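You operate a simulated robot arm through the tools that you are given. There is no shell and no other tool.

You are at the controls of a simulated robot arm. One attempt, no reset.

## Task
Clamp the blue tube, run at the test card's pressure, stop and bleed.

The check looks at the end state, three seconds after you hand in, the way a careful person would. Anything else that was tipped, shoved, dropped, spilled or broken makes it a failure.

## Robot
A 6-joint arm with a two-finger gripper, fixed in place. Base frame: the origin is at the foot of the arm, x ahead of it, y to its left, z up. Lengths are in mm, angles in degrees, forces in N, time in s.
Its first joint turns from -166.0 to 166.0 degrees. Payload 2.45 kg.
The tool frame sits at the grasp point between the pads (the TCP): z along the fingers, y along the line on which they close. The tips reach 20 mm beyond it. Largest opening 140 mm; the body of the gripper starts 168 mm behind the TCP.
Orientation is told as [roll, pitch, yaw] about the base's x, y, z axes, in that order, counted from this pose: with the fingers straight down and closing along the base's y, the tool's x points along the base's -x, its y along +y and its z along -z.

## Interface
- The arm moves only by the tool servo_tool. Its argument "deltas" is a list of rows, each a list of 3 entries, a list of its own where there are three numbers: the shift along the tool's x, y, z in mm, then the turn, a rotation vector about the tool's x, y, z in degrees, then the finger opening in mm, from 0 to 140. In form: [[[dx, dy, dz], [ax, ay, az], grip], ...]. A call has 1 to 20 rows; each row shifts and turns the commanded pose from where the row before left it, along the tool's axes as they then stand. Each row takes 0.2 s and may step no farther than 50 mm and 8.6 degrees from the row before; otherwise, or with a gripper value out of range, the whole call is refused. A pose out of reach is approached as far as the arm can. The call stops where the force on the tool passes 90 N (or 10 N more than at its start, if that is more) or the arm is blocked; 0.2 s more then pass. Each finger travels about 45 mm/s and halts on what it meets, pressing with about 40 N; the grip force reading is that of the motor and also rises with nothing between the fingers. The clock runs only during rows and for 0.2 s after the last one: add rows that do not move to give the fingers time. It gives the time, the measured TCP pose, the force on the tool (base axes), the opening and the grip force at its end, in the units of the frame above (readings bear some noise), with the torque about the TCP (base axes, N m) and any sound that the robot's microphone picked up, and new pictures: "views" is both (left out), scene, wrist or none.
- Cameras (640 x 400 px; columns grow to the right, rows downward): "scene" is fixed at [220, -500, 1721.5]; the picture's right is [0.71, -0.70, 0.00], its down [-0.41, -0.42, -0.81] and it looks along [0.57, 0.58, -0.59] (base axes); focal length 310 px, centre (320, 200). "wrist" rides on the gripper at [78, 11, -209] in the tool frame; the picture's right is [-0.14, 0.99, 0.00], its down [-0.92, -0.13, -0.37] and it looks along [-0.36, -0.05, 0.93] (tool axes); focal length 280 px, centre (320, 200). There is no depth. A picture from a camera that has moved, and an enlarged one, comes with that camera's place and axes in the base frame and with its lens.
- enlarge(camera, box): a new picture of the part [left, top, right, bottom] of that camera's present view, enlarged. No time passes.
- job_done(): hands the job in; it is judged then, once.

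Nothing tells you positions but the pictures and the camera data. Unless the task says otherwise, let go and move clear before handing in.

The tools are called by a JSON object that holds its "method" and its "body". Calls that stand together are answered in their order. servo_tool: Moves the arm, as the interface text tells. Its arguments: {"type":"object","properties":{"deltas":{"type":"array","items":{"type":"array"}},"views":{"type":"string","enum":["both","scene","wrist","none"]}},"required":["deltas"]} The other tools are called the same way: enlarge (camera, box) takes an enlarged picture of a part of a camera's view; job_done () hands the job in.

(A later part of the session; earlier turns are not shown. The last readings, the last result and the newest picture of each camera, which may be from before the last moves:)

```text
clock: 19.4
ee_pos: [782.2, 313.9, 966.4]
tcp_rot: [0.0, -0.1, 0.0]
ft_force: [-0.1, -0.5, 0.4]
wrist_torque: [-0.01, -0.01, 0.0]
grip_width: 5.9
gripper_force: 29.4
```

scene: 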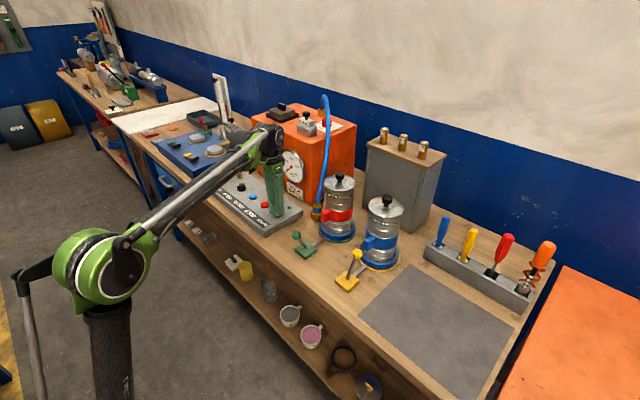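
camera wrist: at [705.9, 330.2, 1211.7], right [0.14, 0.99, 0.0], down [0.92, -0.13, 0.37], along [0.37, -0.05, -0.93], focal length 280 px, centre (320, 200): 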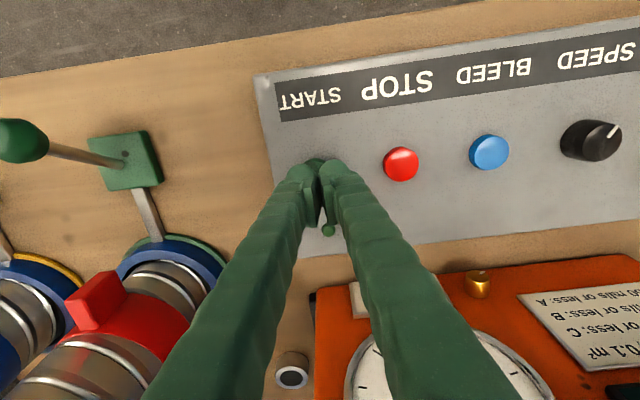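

The grip width rose to 5.9 mm, so the tips seem to be touching something. I'll look closely before going on.

{"method": "servo_tool", "body": {"deltas": [[[0, 0, 0], [0, 0, 0], 0]], "views": "both"}}

{"method": "enlarge", "body": {"camera": "wrist", "box": [250, 120, 390, 260]}}

{"method": "enlarge", "body": {"camera": "scene", "box": [245, 170, 305, 230]}}

```text
clock: 19.8
ee_pos: [781.6, 313.5, 967.7]
tcp_rot: [0.0, -0.1, 0.0]
ft_force: [0.2, 0.2, 0.0]
wrist_torque: [-0.03, -0.02, 0.01]
grip_width: 5.8
gripper_force: 29.7
camera wrist: at [704.7, 324.4, 1176.7], right [0.14, 0.99, 0.0], down [0.92, -0.13, 0.37], along [0.37, -0.05, -0.93], focal length 280 px, centre (320, 200)
```

scene: 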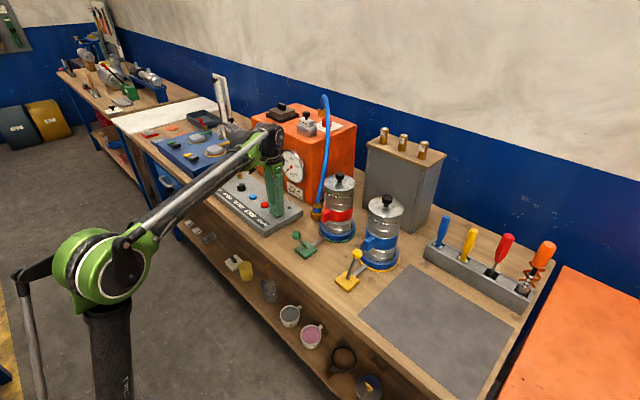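
wrist: 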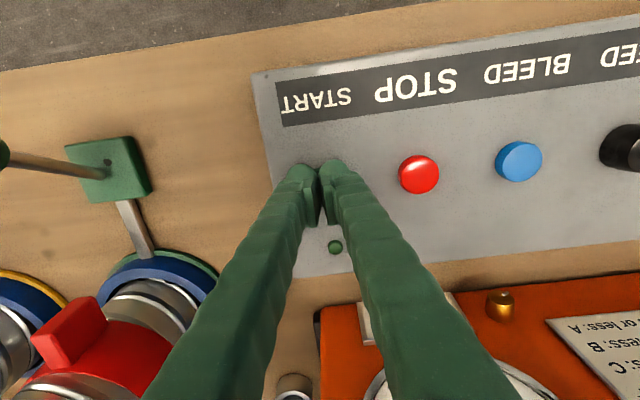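

```text
2.86 times, centred on (320, 190) of wrist
camera zoom: at [704.7, 324.4, 1176.7], right [0.14, 0.99, 0.0], down [0.92, -0.13, 0.37], along [0.37, -0.05, -0.93], focal length 801 px, centre (320, 229)
```

zoom: 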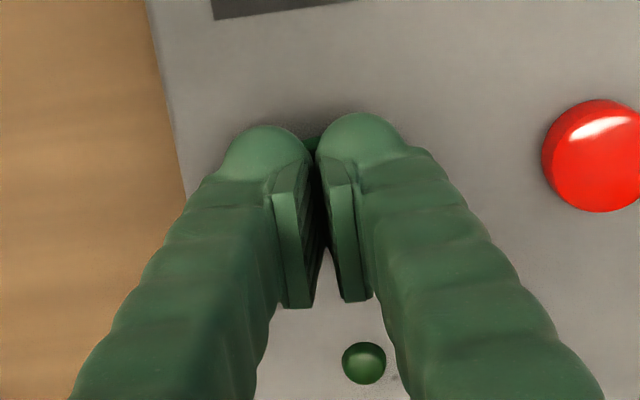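

```text
6.67 times, centred on (275, 200) of scene
camera zoom: at [220.0, -500.0, 1721.5], right [0.71, -0.7, 0.0], down [-0.41, -0.42, -0.81], along [0.57, 0.58, -0.59], focal length 2068 px, centre (620, 200)
```

zoom: 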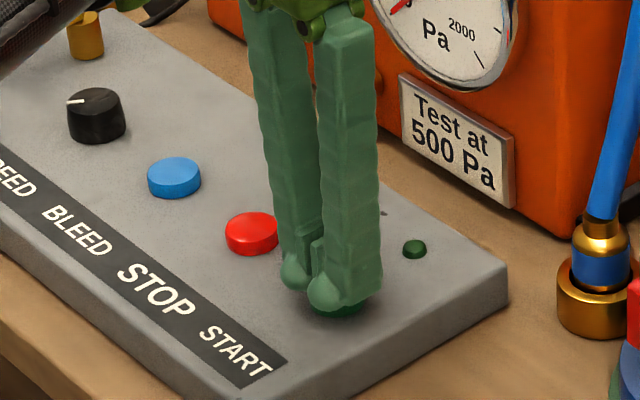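

The tips are on START but slightly spread, with no force building. I'll press 2–4 mm further in small steps and watch force and the lamp.

{"method": "servo_tool", "body": {"deltas": [[[0, 0, 1.5], [0, 0, 0], 0], [[0, 0, 1.5], [0, 0, 0], 0]], "views": "both"}}

{"method": "enlarge", "body": {"camera": "wrist", "box": [250, 120, 390, 260]}}

{"method": "enlarge", "body": {"camera": "scene", "box": [245, 130, 325, 230]}}

```text
clock: 20.4
ee_pos: [782.1, 313.8, 963.8]
tcp_rot: [-0.1, 0.0, 0.1]
ft_force: [0.6, -0.9, 2.4]
wrist_torque: [-0.03, -0.05, -0.01]
grip_width: 6.1
gripper_force: 29.8
heard: click
camera wrist: at [704.6, 324.4, 1173.6], right [0.14, 0.99, 0.0], down [0.92, -0.13, 0.37], along [0.37, -0.05, -0.93], focal length 280 px, centre (320, 200)
```

scene: 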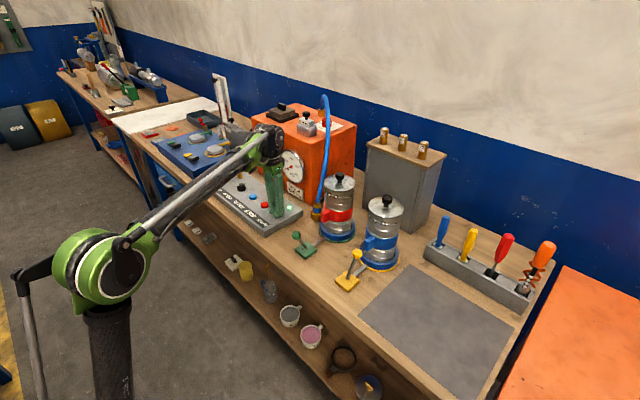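
wrist: 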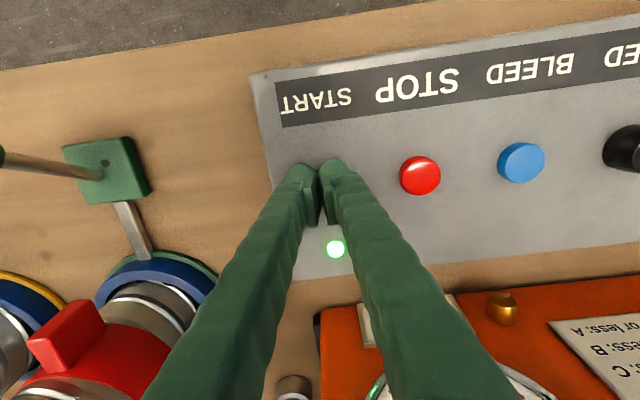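

```text
2.86 times, centred on (320, 190) of wrist
camera zoom: at [704.6, 324.4, 1173.6], right [0.14, 0.99, 0.0], down [0.92, -0.13, 0.37], along [0.37, -0.05, -0.93], focal length 801 px, centre (320, 229)
```

zoom: 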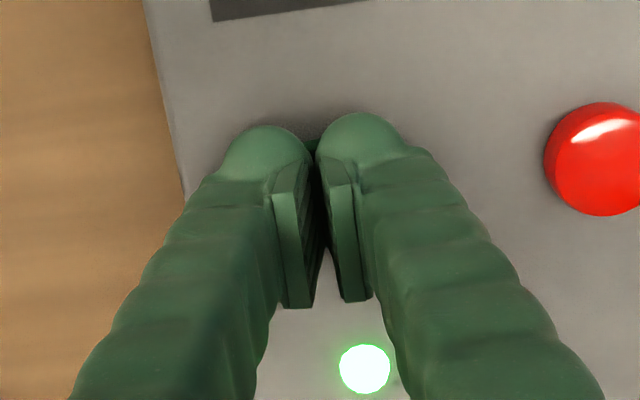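

```text
4.00 times, centred on (285, 180) of scene
camera zoom: at [220.0, -500.0, 1721.5], right [0.71, -0.7, 0.0], down [-0.41, -0.42, -0.81], along [0.57, 0.58, -0.59], focal length 1241 px, centre (460, 280)
```

zoom: 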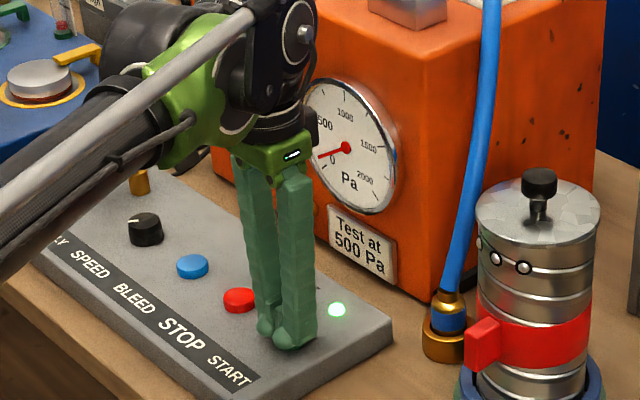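

START clicked, the green lamp lit and the needle has moved a little. I'll lift off and read the gauge and display.

{"method": "servo_tool", "body": {"deltas": [[[0, 0, -30], [0, 0, 0], 0], [[0, 0, -40], [0, 0, 0], 0], [[0, 0, -40], [0, 0, 0], 0]], "views": "both"}}

{"method": "enlarge", "body": {"camera": "scene", "box": [240, 100, 320, 210]}}

{"method": "enlarge", "body": {"camera": "wrist", "box": [300, 180, 640, 400]}}

```text
clock: 21.2
ee_pos: [781.3, 313.8, 1074.6]
tcp_rot: [-0.1, -0.2, 0.1]
ft_force: [-0.5, 0.3, -0.2]
wrist_torque: [0.01, 0.02, -0.01]
grip_width: 0.1
gripper_force: 29.5
camera wrist: at [703.9, 324.0, 1284.5], right [0.14, 0.99, 0.0], down [0.92, -0.13, 0.37], along [0.37, -0.05, -0.93], focal length 280 px, centre (320, 200)
```

scene: 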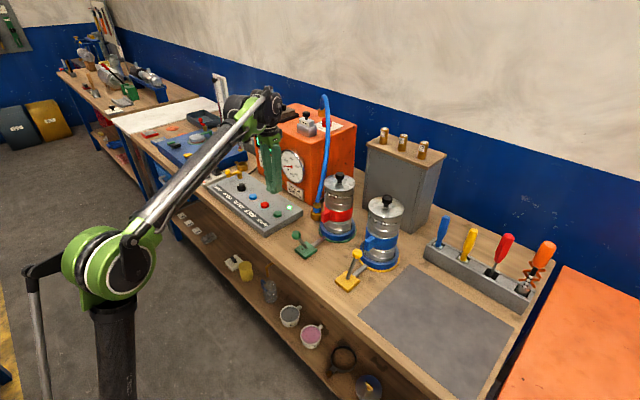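
wrist: 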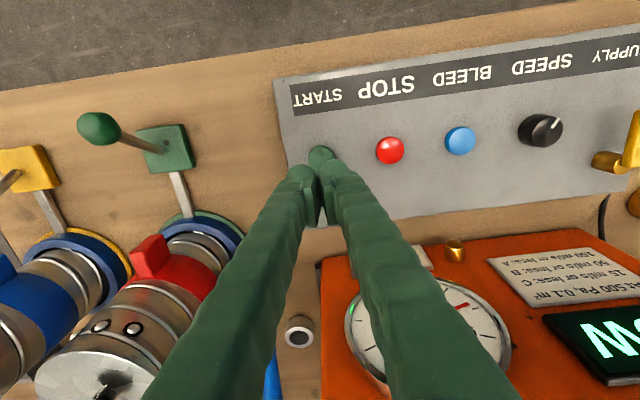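

```text
3.64 times, centred on (280, 155) of scene
camera zoom: at [220.0, -500.0, 1721.5], right [0.71, -0.7, 0.0], down [-0.41, -0.42, -0.81], along [0.57, 0.58, -0.59], focal length 1128 px, centre (466, 364)
```

zoom: 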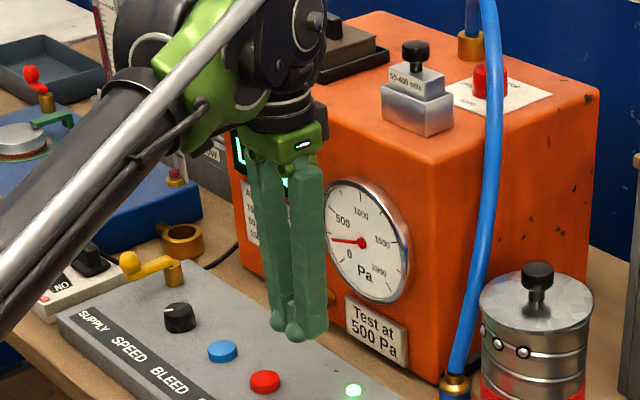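

```text
1.82 times, centred on (470, 290) of wrist
camera zoom: at [703.9, 324.0, 1284.5], right [0.14, 0.99, 0.0], down [0.92, -0.13, 0.37], along [0.37, -0.05, -0.93], focal length 510 px, centre (47, 36)
```

zoom: 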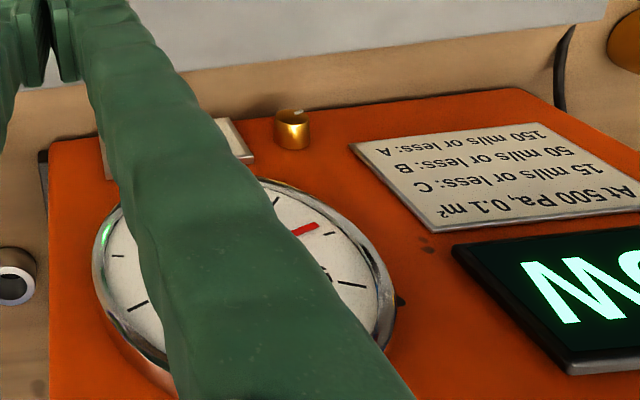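

The display appears to read LOW and the gauge shows roughly 200–250 Pa with SPEED at minimum. I'll open the fingers and shift left so the gauge, display and SPEED knob are visible.

{"method": "servo_tool", "body": {"deltas": [[[20, 40, -20], [0, 0, 0], 140], [[20, 40, -20], [0, 0, 0], 140], [[20, 40, -20], [0, 0, 0], 140], [[20, 0, 0], [0, 0, 0], 140], [[0, 0, 0], [0, 0, 0], 140], [[0, 0, 0], [0, 0, 0], 140], [[0, 0, 0], [0, 0, 0], 140], [[0, 0, 0], [0, 0, 0], 140]], "views": "both"}}

{"method": "enlarge", "body": {"camera": "wrist", "box": [220, 200, 640, 400]}}

{"method": "enlarge", "body": {"camera": "scene", "box": [240, 100, 320, 210]}}

```text
clock: 23.0
ee_pos: [703.1, 431.9, 1134.6]
tcp_rot: [-0.1, -0.2, 0.0]
ft_force: [0.4, -0.9, 0.9]
wrist_torque: [0.02, 0.0, -0.02]
grip_width: 139.9
gripper_force: 0.1
camera wrist: at [625.8, 442.8, 1343.9], right [0.14, 0.99, 0.0], down [0.92, -0.13, 0.37], along [0.37, -0.05, -0.93], focal length 280 px, centre (320, 200)
```

scene: 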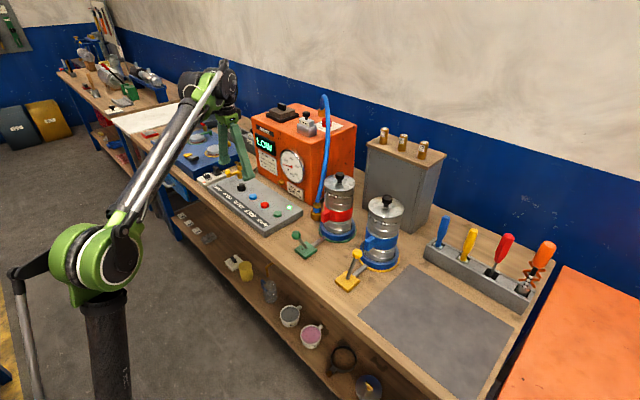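
wrist: 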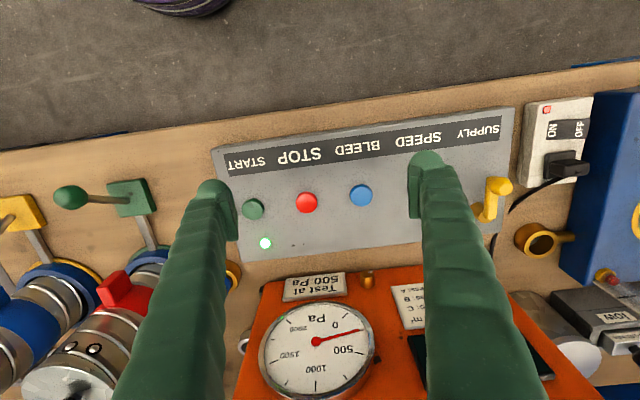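

```text
1.52 times, centred on (430, 300) of wrist
camera zoom: at [625.8, 442.8, 1343.9], right [0.14, 0.99, 0.0], down [0.92, -0.13, 0.37], along [0.37, -0.05, -0.93], focal length 427 px, centre (152, 48)
```

zoom: 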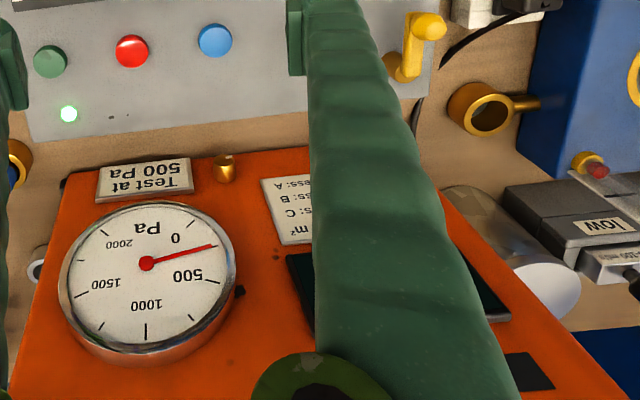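

```text
3.64 times, centred on (280, 155) of scene
camera zoom: at [220.0, -500.0, 1721.5], right [0.71, -0.7, 0.0], down [-0.41, -0.42, -0.81], along [0.57, 0.58, -0.59], focal length 1128 px, centre (466, 364)
```

zoom: 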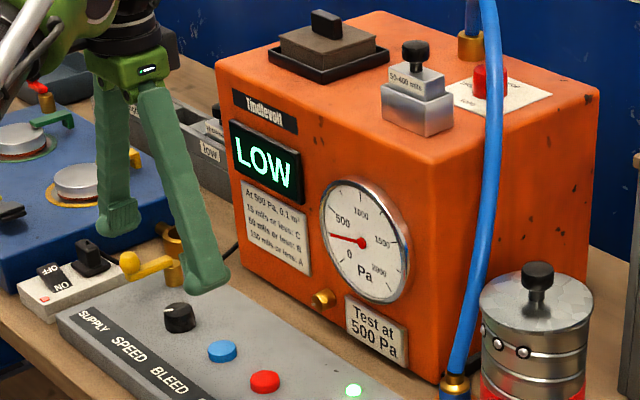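

The blue tube holds pressure: gauge steady at about 250 Pa at minimum SPEED, and LOW just means flow is under the fitted 50–400 range. Next I'll go above the SPEED knob (about [781, 566, 970]) with the fingers set to 80 mm.

{"method": "servo_tool", "body": {"deltas": [[[-16, 26.4, 0], [0, 0, 0], 80], [[-16, 26.4, 0], [0, 0, 0], 80], [[-16, 26.4, 0], [0, 0, 0], 80], [[-16, 26.4, 0], [0, 0, 0], 80], [[-16, 26.4, 0], [0, 0, 0], 80], [[0, 0, 40], [0, 0, 0], 80], [[0, 0, 40], [0, 0, 0], 80], [[0, 0, 0], [0, 0, 0], 80], [[0, 0, 0], [0, 0, 0], 80]], "views": "both"}}

{"method": "enlarge", "body": {"camera": "wrist", "box": [240, 100, 440, 300]}}

{"method": "enlarge", "body": {"camera": "scene", "box": [190, 100, 320, 210]}}

```text
clock: 25.0
ee_pos: [772.0, 563.9, 1047.9]
tcp_rot: [0.0, -0.1, 0.0]
ft_force: [-0.3, 0.5, 0.7]
wrist_torque: [0.03, 0.0, 0.0]
grip_width: 79.7
gripper_force: 0.0
out of reach, approached as far as the arm can: row 5
camera wrist: at [694.5, 573.6, 1258.7], right [0.14, 0.99, 0.0], down [0.92, -0.13, 0.37], along [0.37, -0.05, -0.93], focal length 280 px, centre (320, 200)
```

scene: 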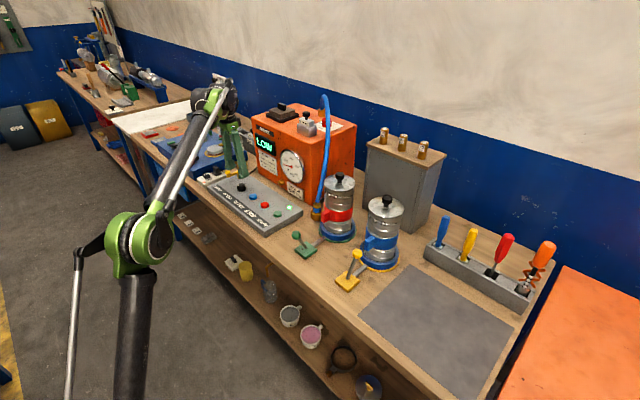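
wrist: 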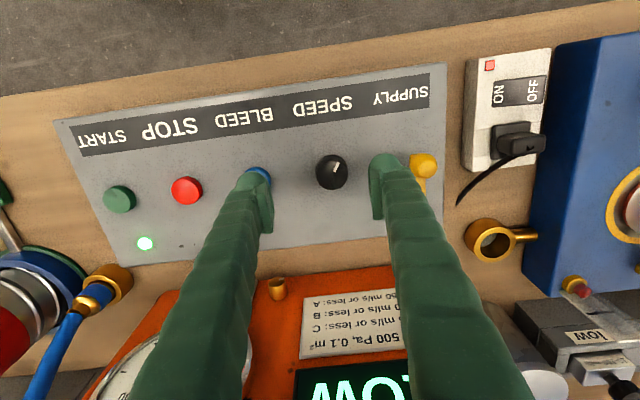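

```text
2.00 times, centred on (340, 200) of wrist
camera zoom: at [694.5, 573.6, 1258.7], right [0.14, 0.99, 0.0], down [0.92, -0.13, 0.37], along [0.37, -0.05, -0.93], focal length 561 px, centre (280, 200)
```

zoom: 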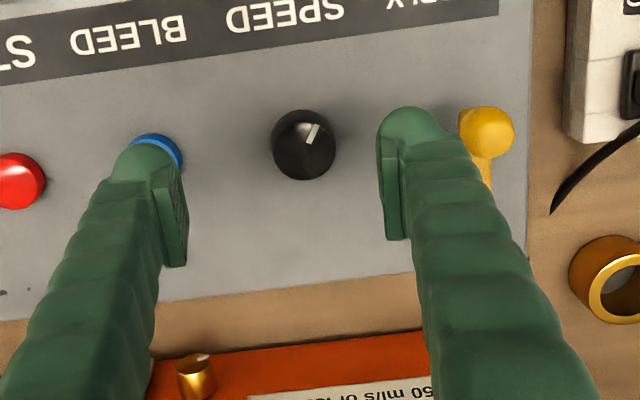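

```text
3.64 times, centred on (255, 155) of scene
camera zoom: at [220.0, -500.0, 1721.5], right [0.71, -0.7, 0.0], down [-0.41, -0.42, -0.81], along [0.57, 0.58, -0.59], focal length 1128 px, centre (556, 364)
```

zoom: 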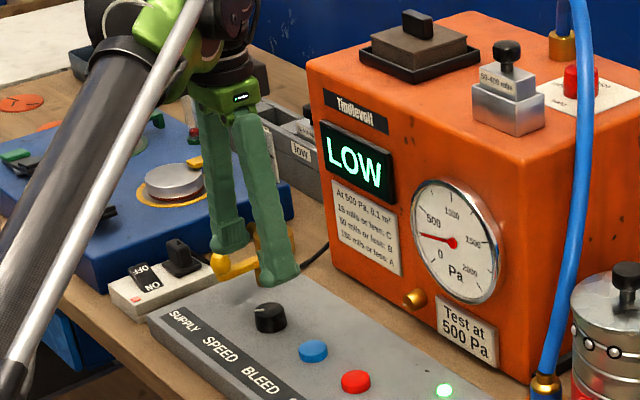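

Gauge still at about 250. The knob looks centred near [783, 572] with its top near z 958, slightly left of the fingers, and this pose is at the reach limit, so I'll go lower first and check the pose.

{"method": "servo_tool", "body": {"deltas": [[[0, 3, 20], [0, 0, 0], 80], [[0, 3, 20], [0, 0, 0], 80], [[0, 0, 0], [0, 0, 0], 80]], "views": "both"}}

{"method": "enlarge", "body": {"camera": "wrist", "box": [240, 100, 440, 300]}}

{"method": "enlarge", "body": {"camera": "scene", "box": [200, 150, 280, 220]}}

```text
clock: 25.8
ee_pos: [773.5, 569.7, 1008.7]
tcp_rot: [-0.1, -0.1, 0.0]
ft_force: [0.2, 0.2, 0.1]
wrist_torque: [0.01, -0.02, -0.01]
grip_width: 80.1
gripper_force: 0.0
camera wrist: at [696.2, 580.3, 1218.9], right [0.14, 0.99, 0.0], down [0.92, -0.13, 0.37], along [0.37, -0.05, -0.93], focal length 280 px, centre (320, 200)
```

scene: 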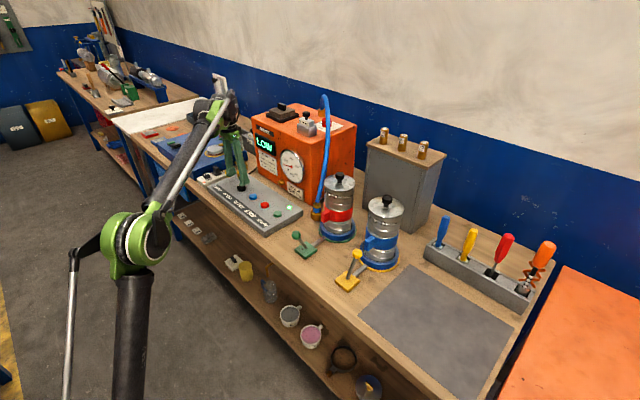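
wrist: 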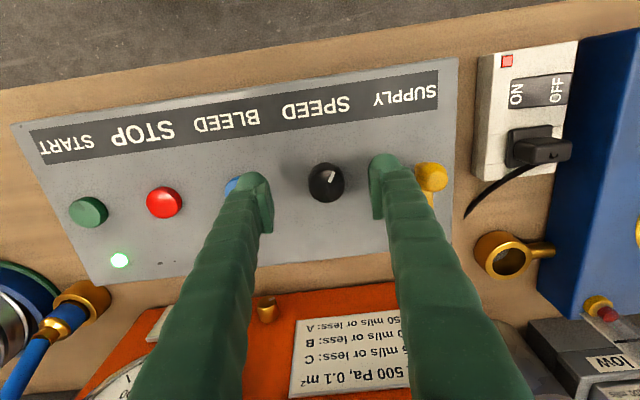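

```text
2.00 times, centred on (340, 200) of wrist
camera zoom: at [696.2, 580.3, 1218.9], right [0.14, 0.99, 0.0], down [0.92, -0.13, 0.37], along [0.37, -0.05, -0.93], focal length 561 px, centre (280, 200)
```

zoom: 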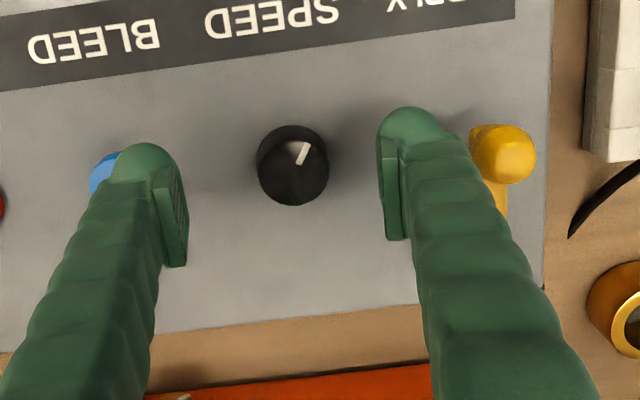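

```text
5.71 times, centred on (240, 185) of scene
camera zoom: at [220.0, -500.0, 1721.5], right [0.71, -0.7, 0.0], down [-0.41, -0.42, -0.81], along [0.57, 0.58, -0.59], focal length 1772 px, centre (777, 286)
```

zoom: 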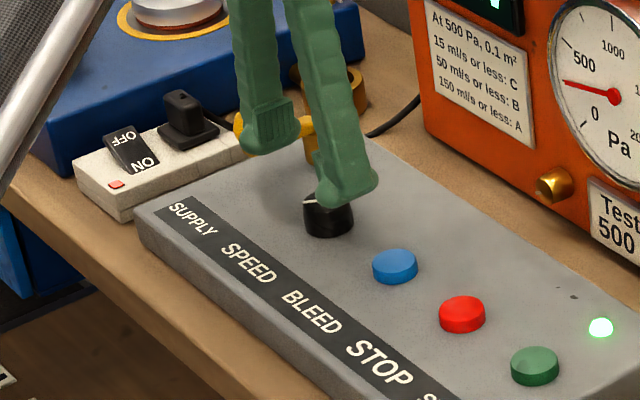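

The knob is about 9 mm further in x and 5 mm in y from the TCP. I'll shift and descend so the pads straddle it, tips just above the panel.

{"method": "servo_tool", "body": {"deltas": [[[-3, 2, 10], [0, 0, 0], 80], [[-3, 2, 10], [0, 0, 0], 80], [[-3, 1, 10], [0, 0, 0], 80], [[0, 0, 0], [0, 0, 0], 80]], "views": "both"}}

{"method": "enlarge", "body": {"camera": "wrist", "box": [240, 100, 440, 300]}}

{"method": "enlarge", "body": {"camera": "scene", "box": [200, 150, 280, 220]}}

```text
clock: 26.8
ee_pos: [784.0, 573.1, 979.5]
tcp_rot: [-0.1, -0.1, 0.0]
ft_force: [-0.9, 0.1, 0.2]
wrist_torque: [0.02, -0.02, 0.03]
grip_width: 80.0
gripper_force: 0.0
camera wrist: at [706.1, 583.4, 1188.4], right [0.14, 0.99, 0.0], down [0.92, -0.13, 0.37], along [0.37, -0.05, -0.93], focal length 280 px, centre (320, 200)
```

scene: 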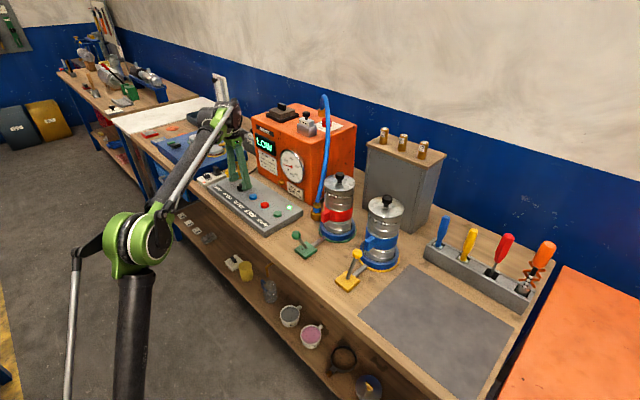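
wrist: 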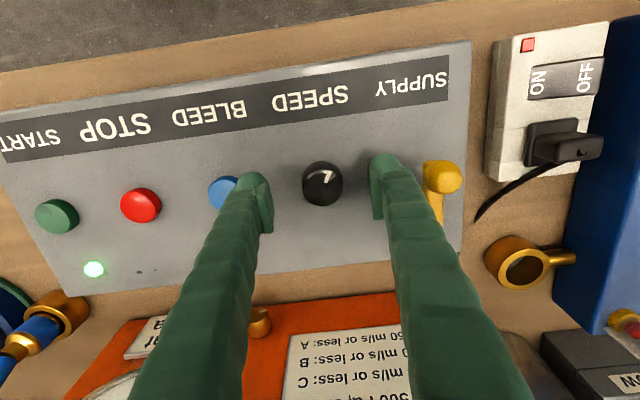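

```text
2.00 times, centred on (340, 200) of wrist
camera zoom: at [706.1, 583.4, 1188.4], right [0.14, 0.99, 0.0], down [0.92, -0.13, 0.37], along [0.37, -0.05, -0.93], focal length 561 px, centre (280, 200)
```

zoom: 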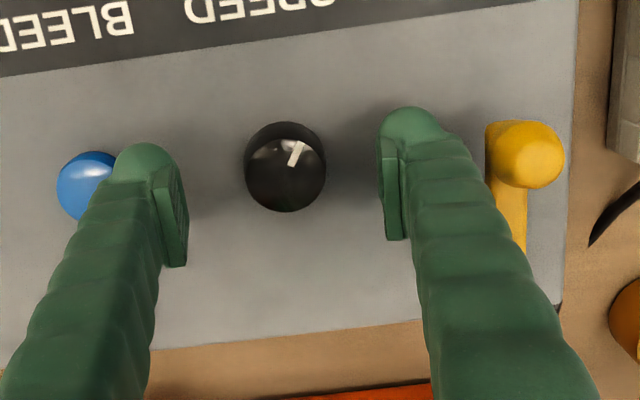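

```text
5.71 times, centred on (240, 185) of scene
camera zoom: at [220.0, -500.0, 1721.5], right [0.71, -0.7, 0.0], down [-0.41, -0.42, -0.81], along [0.57, 0.58, -0.59], focal length 1772 px, centre (777, 286)
```

zoom: 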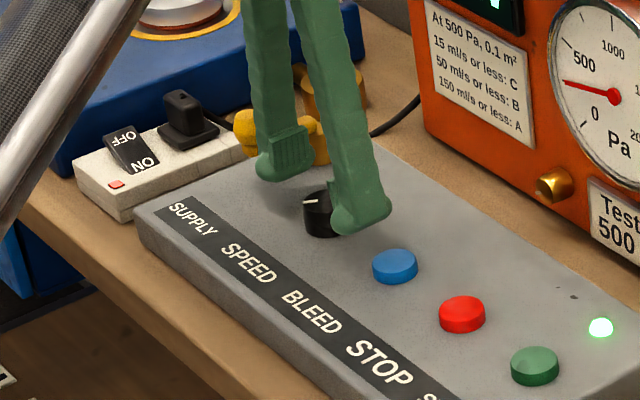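

The knob is centred between the pads within 2 mm. I'll lower 15 mm and close gently on it.

{"method": "servo_tool", "body": {"deltas": [[[0, 1.5, 8], [0, 0, 0], 80], [[0, 0, 7], [0, 0, 0], 80], [[0, 0, 0], [0, 0, 0], 60], [[0, 0, 0], [0, 0, 0], 45], [[0, 0, 0], [0, 0, 0], 30], [[0, 0, 0], [0, 0, 0], 30]], "views": "both"}}

{"method": "enlarge", "body": {"camera": "wrist", "box": [240, 100, 440, 300]}}

{"method": "enlarge", "body": {"camera": "scene", "box": [200, 130, 320, 220]}}

```text
clock: 28.2
ee_pos: [783.2, 575.3, 963.6]
tcp_rot: [0.1, -0.1, 0.1]
ft_force: [-0.7, -1.0, -1.0]
wrist_torque: [-0.04, 0.0, -0.01]
grip_width: 34.7
gripper_force: 31.0
camera wrist: at [706.7, 585.4, 1172.0], right [0.14, 0.99, 0.0], down [0.92, -0.13, 0.37], along [0.37, -0.05, -0.93], focal length 280 px, centre (320, 200)
```

scene: 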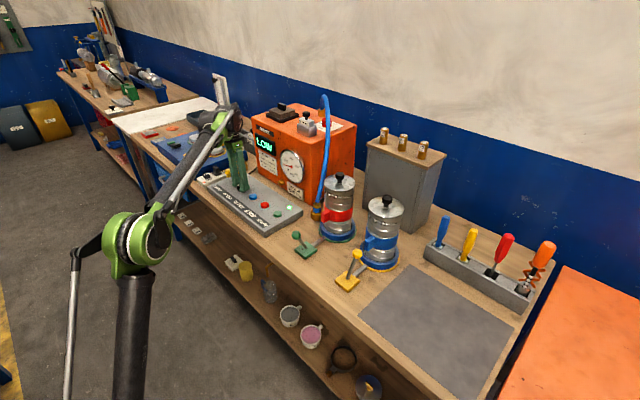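
wrist: 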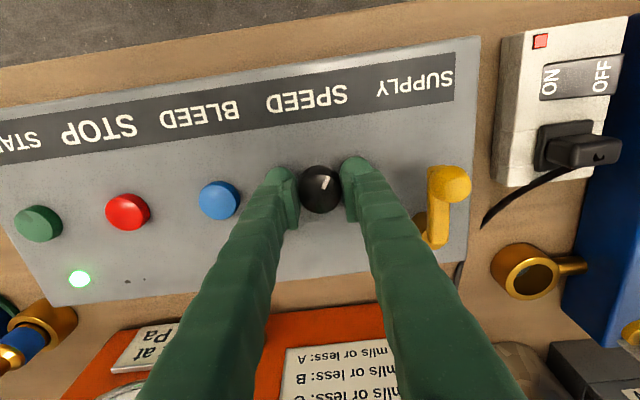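

```text
2.00 times, centred on (340, 200) of wrist
camera zoom: at [706.7, 585.4, 1172.0], right [0.14, 0.99, 0.0], down [0.92, -0.13, 0.37], along [0.37, -0.05, -0.93], focal length 561 px, centre (280, 200)
```

zoom: 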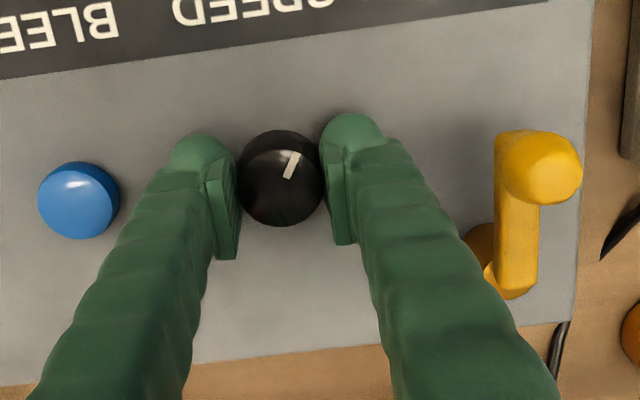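

```text
4.44 times, centred on (260, 175) of scene
camera zoom: at [220.0, -500.0, 1721.5], right [0.71, -0.7, 0.0], down [-0.41, -0.42, -0.81], along [0.57, 0.58, -0.59], focal length 1379 px, centre (587, 311)
```

zoom: 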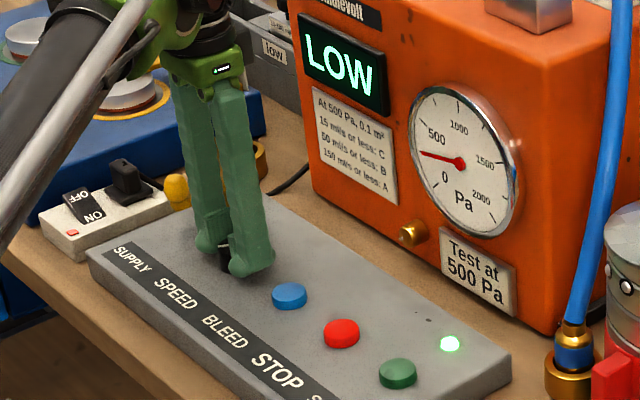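

The knob is gripped (34.7 mm). I'll turn it clockwise (positive about tool z) by 16° and see how the gauge responds.

{"method": "servo_tool", "body": {"deltas": [[[0, 0, 0], [0, 0, 8], 30], [[0, 0, 0], [0, 0, 8], 30], [[0, 0, 0], [0, 0, 0], 30], [[0, 0, 0], [0, 0, 0], 30], [[0, 0, 0], [0, 0, 0], 30]], "views": "both"}}

{"method": "enlarge", "body": {"camera": "scene", "box": [270, 140, 315, 190]}}

{"method": "enlarge", "body": {"camera": "wrist", "box": [240, 100, 440, 300]}}

```text
clock: 29.4
ee_pos: [783.0, 574.2, 962.4]
tcp_rot: [0.0, 0.0, -15.9]
ft_force: [-16.5, -4.1, -11.1]
wrist_torque: [0.03, 0.23, 0.03]
grip_width: 34.1
gripper_force: 45.3
camera wrist: at [712.8, 606.8, 1172.1], right [0.4, 0.91, 0.0], down [0.85, -0.38, 0.37], along [0.34, -0.15, -0.93], focal length 280 px, centre (320, 200)
```

scene: 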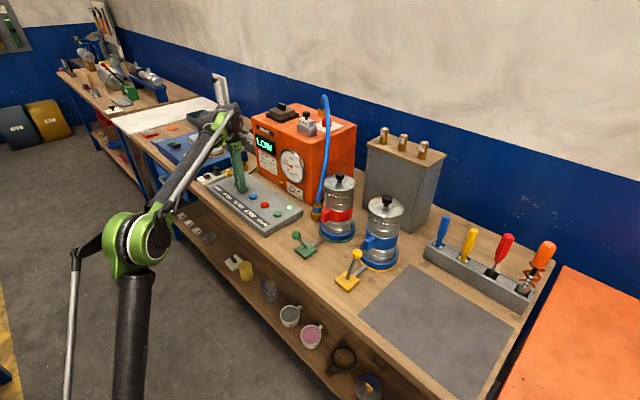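
wrist: 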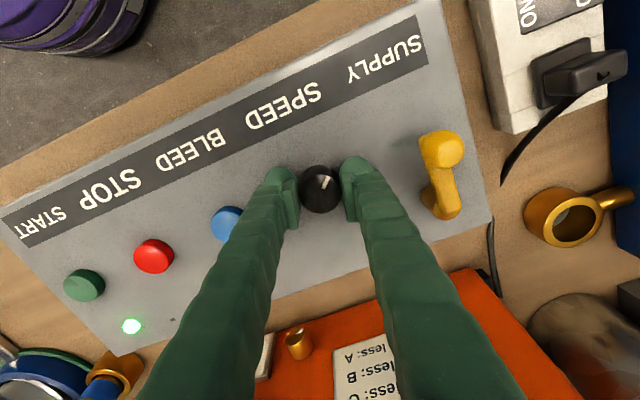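

```text
8.00 times, centred on (292, 165) of scene
camera zoom: at [220.0, -500.0, 1721.5], right [0.71, -0.7, 0.0], down [-0.41, -0.42, -0.81], along [0.57, 0.58, -0.59], focal length 2482 px, centre (540, 480)
```

zoom: 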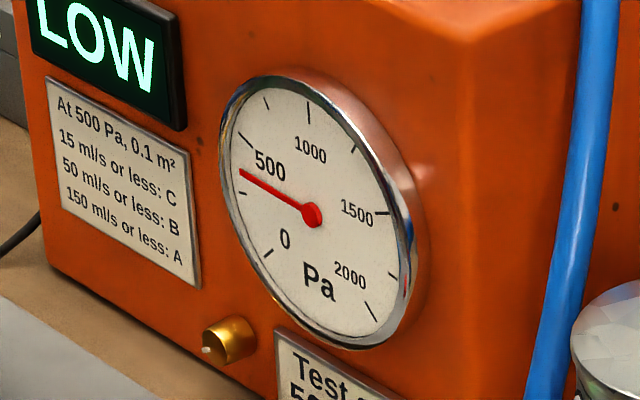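

```text
2.00 times, centred on (340, 200) of wrist
camera zoom: at [712.8, 606.8, 1172.1], right [0.4, 0.91, 0.0], down [0.85, -0.38, 0.37], along [0.34, -0.15, -0.93], focal length 561 px, centre (280, 200)
```

zoom: 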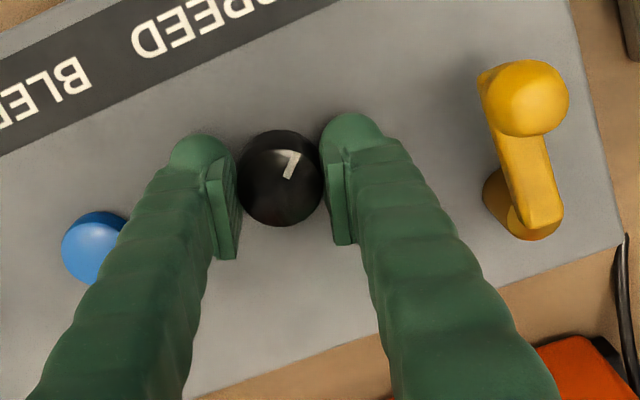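

The knob turned with the gripper and the gauge rose to roughly 340 Pa. I'll wait a second to see whether it has settled.

{"method": "servo_tool", "body": {"deltas": [[[0, 0, 0], [0, 0, 0], 30], [[0, 0, 0], [0, 0, 0], 30], [[0, 0, 0], [0, 0, 0], 30], [[0, 0, 0], [0, 0, 0], 30], [[0, 0, 0], [0, 0, 0], 30], [[0, 0, 0], [0, 0, 0], 30], [[0, 0, 0], [0, 0, 0], 30]], "views": "scene"}}

{"method": "enlarge", "body": {"camera": "scene", "box": [270, 140, 315, 190]}}

```text
clock: 31.0
ee_pos: [784.3, 574.7, 963.6]
tcp_rot: [0.1, -0.1, -15.9]
ft_force: [-21.7, -3.3, -11.9]
wrist_torque: [0.01, 0.32, -0.03]
grip_width: 34.0
gripper_force: 45.2
```

scene: 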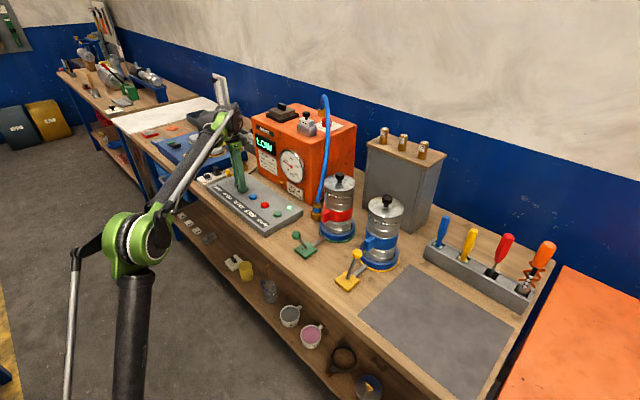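

```text
8.00 times, centred on (292, 165) of scene
camera zoom: at [220.0, -500.0, 1721.5], right [0.71, -0.7, 0.0], down [-0.41, -0.42, -0.81], along [0.57, 0.58, -0.59], focal length 2482 px, centre (540, 480)
```

zoom: 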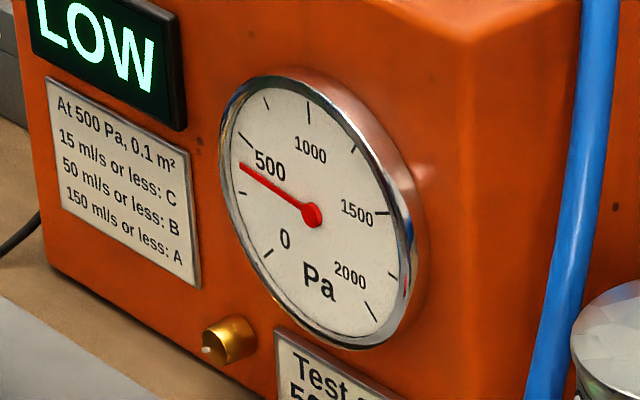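

It's still creeping up (about 375 Pa). I'll wait longer for it to settle before turning further.

{"method": "servo_tool", "body": {"deltas": [[[0, 0, 0], [0, 0, 0], 30], [[0, 0, 0], [0, 0, 0], 30], [[0, 0, 0], [0, 0, 0], 30], [[0, 0, 0], [0, 0, 0], 30], [[0, 0, 0], [0, 0, 0], 30], [[0, 0, 0], [0, 0, 0], 30], [[0, 0, 0], [0, 0, 0], 30], [[0, 0, 0], [0, 0, 0], 30], [[0, 0, 0], [0, 0, 0], 30], [[0, 0, 0], [0, 0, 0], 30], [[0, 0, 0], [0, 0, 0], 30], [[0, 0, 0], [0, 0, 0], 30]], "views": "scene"}}

{"method": "enlarge", "body": {"camera": "scene", "box": [270, 140, 315, 190]}}

```text
clock: 33.6
ee_pos: [783.7, 575.0, 962.4]
tcp_rot: [0.0, -0.1, -16.0]
ft_force: [-13.5, 4.6, -0.7]
wrist_torque: [0.03, 0.14, -0.03]
grip_width: 34.2
gripper_force: 45.0
```

scene: 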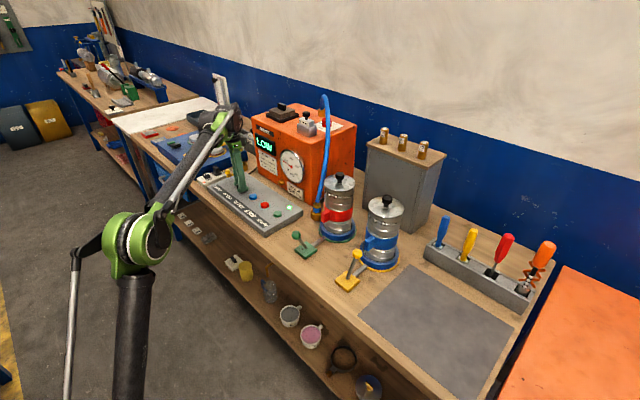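

```text
8.00 times, centred on (292, 165) of scene
camera zoom: at [220.0, -500.0, 1721.5], right [0.71, -0.7, 0.0], down [-0.41, -0.42, -0.81], along [0.57, 0.58, -0.59], focal length 2482 px, centre (540, 480)
```

zoom: 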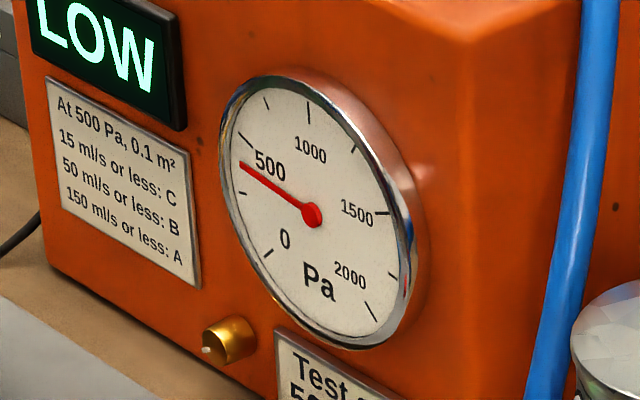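

It settled at about 370 Pa after 16°. I'll turn another 10° and wait, then read the gauge at a higher zoom.

{"method": "servo_tool", "body": {"deltas": [[[0, 0, 0], [0, 0, 5], 30], [[0, 0, 0], [0, 0, 5], 30], [[0, 0, 0], [0, 0, 0], 30], [[0, 0, 0], [0, 0, 0], 30], [[0, 0, 0], [0, 0, 0], 30], [[0, 0, 0], [0, 0, 0], 30], [[0, 0, 0], [0, 0, 0], 30], [[0, 0, 0], [0, 0, 0], 30], [[0, 0, 0], [0, 0, 0], 30], [[0, 0, 0], [0, 0, 0], 30], [[0, 0, 0], [0, 0, 0], 30], [[0, 0, 0], [0, 0, 0], 30], [[0, 0, 0], [0, 0, 0], 30]], "views": "scene"}}

{"method": "enlarge", "body": {"camera": "scene", "box": [276, 146, 308, 186]}}

```text
clock: 36.4
ee_pos: [784.2, 575.9, 962.3]
tcp_rot: [0.1, -0.2, -25.9]
ft_force: [13.4, 31.6, 40.9]
wrist_torque: [0.56, -0.4, 0.03]
grip_width: 34.3
gripper_force: 45.2
```

scene: 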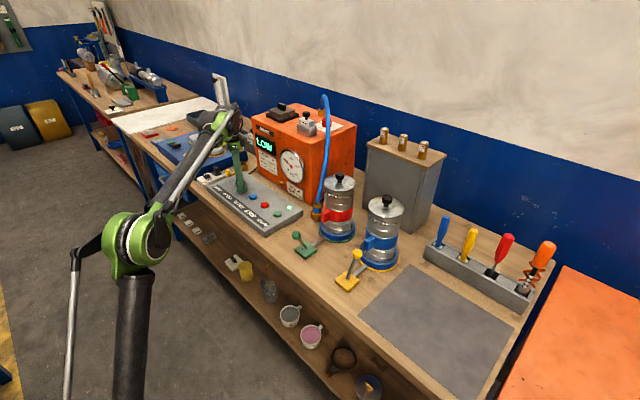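

```text
10.00 times, centred on (292, 166) of scene
camera zoom: at [220.0, -500.0, 1721.5], right [0.71, -0.7, 0.0], down [-0.41, -0.42, -0.81], along [0.57, 0.58, -0.59], focal length 3102 px, centre (600, 540)
```

zoom: 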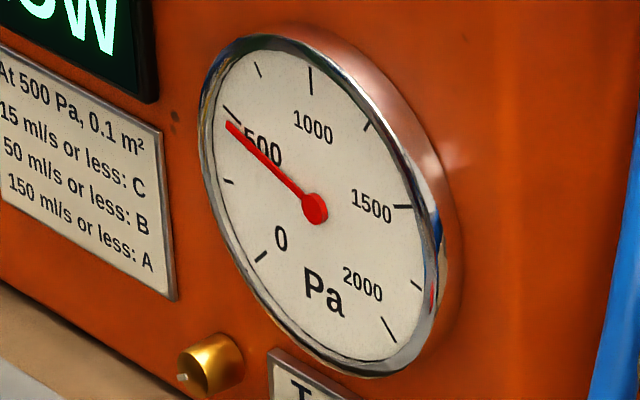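

The gauge is now about 455–460 Pa, but forces from the constrained grip have grown (41 N upward). I'll open the fingers slightly to relieve the stress, then regrip for the final few degrees.

{"method": "servo_tool", "body": {"deltas": [[[0, 0, 0], [0, 0, 0], 45], [[0, 0, 0], [0, 0, 0], 55], [[0, 0, 0], [0, 0, 0], 55]], "views": "both"}}

{"method": "enlarge", "body": {"camera": "scene", "box": [276, 146, 308, 186]}}

{"method": "enlarge", "body": {"camera": "wrist", "box": [240, 100, 440, 300]}}

```text
clock: 37.2
ee_pos: [784.8, 574.3, 961.2]
tcp_rot: [0.0, -0.1, -26.0]
ft_force: [-0.3, 1.0, -0.7]
wrist_torque: [-0.01, -0.01, 0.02]
grip_width: 54.8
gripper_force: 0.0
camera wrist: at [720.7, 617.6, 1171.2], right [0.56, 0.83, 0.0], down [0.77, -0.52, 0.37], along [0.31, -0.21, -0.93], focal length 280 px, centre (320, 200)
```

scene: 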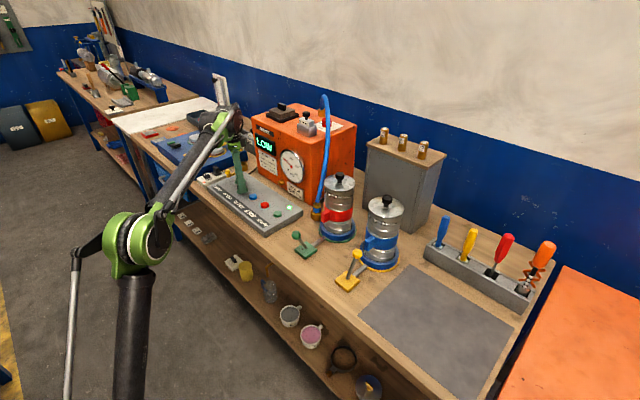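
wrist: 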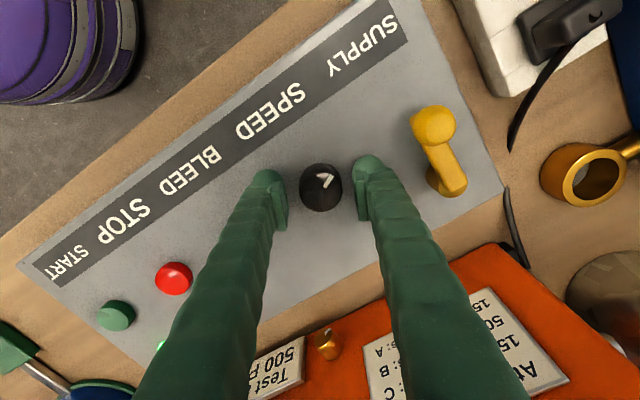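

```text
10.00 times, centred on (292, 166) of scene
camera zoom: at [220.0, -500.0, 1721.5], right [0.71, -0.7, 0.0], down [-0.41, -0.42, -0.81], along [0.57, 0.58, -0.59], focal length 3102 px, centre (600, 540)
```

zoom: 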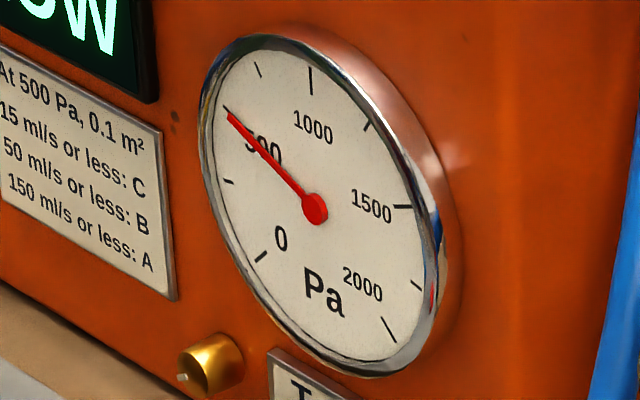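

```text
2.00 times, centred on (340, 200) of wrist
camera zoom: at [720.7, 617.6, 1171.2], right [0.56, 0.83, 0.0], down [0.77, -0.52, 0.37], along [0.31, -0.21, -0.93], focal length 561 px, centre (280, 200)
```

zoom: 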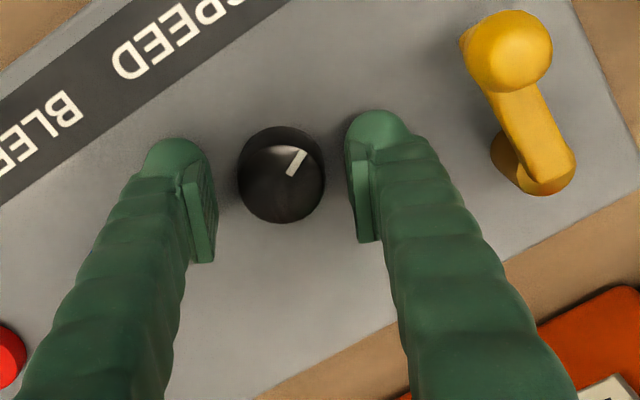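

On release the knob relaxed a bit further and the needle is now essentially at 500. I'll wait for it to settle and read again.

{"method": "servo_tool", "body": {"deltas": [[[0, 0, 0], [0, 0, 0], 70], [[0, 0, 0], [0, 0, 0], 70], [[0, 0, -15], [0, 0, 0], 70], [[0, 0, -15], [0, 0, 0], 70], [[0, 0, 0], [0, 0, 0], 70], [[0, 0, 0], [0, 0, 0], 70], [[0, 0, 0], [0, 0, 0], 70]], "views": "both"}}

{"method": "enlarge", "body": {"camera": "scene", "box": [276, 146, 308, 186]}}

{"method": "enlarge", "body": {"camera": "scene", "box": [278, 150, 294, 170]}}

{"method": "enlarge", "body": {"camera": "wrist", "box": [240, 100, 440, 300]}}

```text
clock: 38.8
ee_pos: [782.9, 575.5, 991.8]
tcp_rot: [0.0, -0.1, -26.1]
ft_force: [-0.1, 0.2, 0.2]
wrist_torque: [0.01, 0.0, -0.02]
grip_width: 69.7
gripper_force: 0.2
camera wrist: at [718.6, 617.7, 1201.6], right [0.56, 0.83, 0.0], down [0.77, -0.52, 0.37], along [0.31, -0.21, -0.93], focal length 280 px, centre (320, 200)
```

scene: 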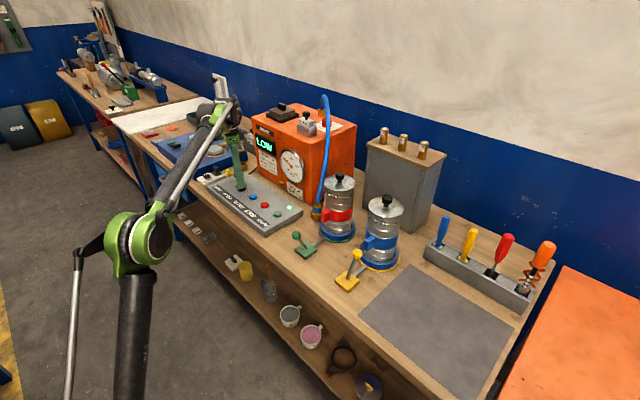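
wrist: 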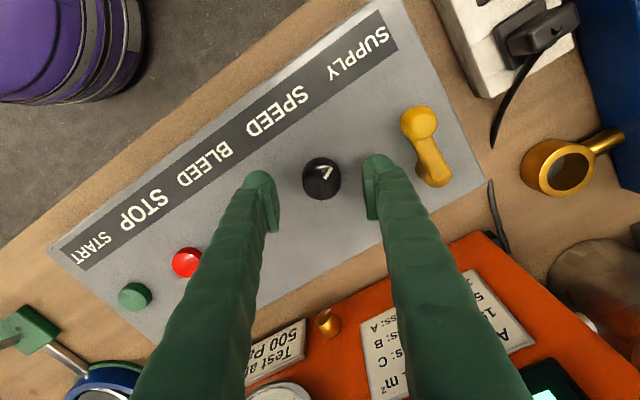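

```text
10.00 times, centred on (292, 166) of scene
camera zoom: at [220.0, -500.0, 1721.5], right [0.71, -0.7, 0.0], down [-0.41, -0.42, -0.81], along [0.57, 0.58, -0.59], focal length 3102 px, centre (600, 540)
```

zoom: 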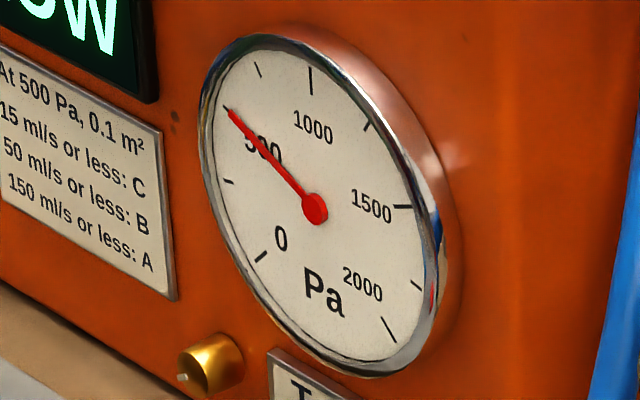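

```text
16.00 times, centred on (286, 160) of scene
camera zoom: at [220.0, -500.0, 1721.5], right [0.71, -0.7, 0.0], down [-0.41, -0.42, -0.81], along [0.57, 0.58, -0.59], focal length 4963 px, centre (864, 840)
```

zoom: 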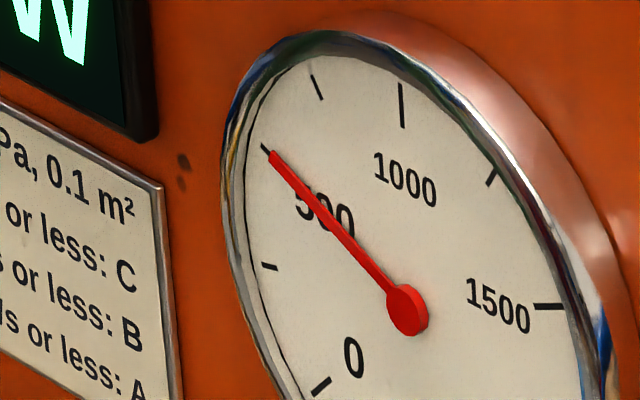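

```text
2.00 times, centred on (340, 200) of wrist
camera zoom: at [718.6, 617.7, 1201.6], right [0.56, 0.83, 0.0], down [0.77, -0.52, 0.37], along [0.31, -0.21, -0.93], focal length 561 px, centre (280, 200)
```

zoom: 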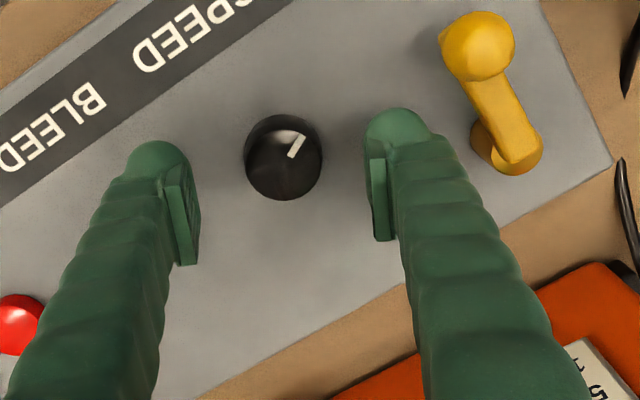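

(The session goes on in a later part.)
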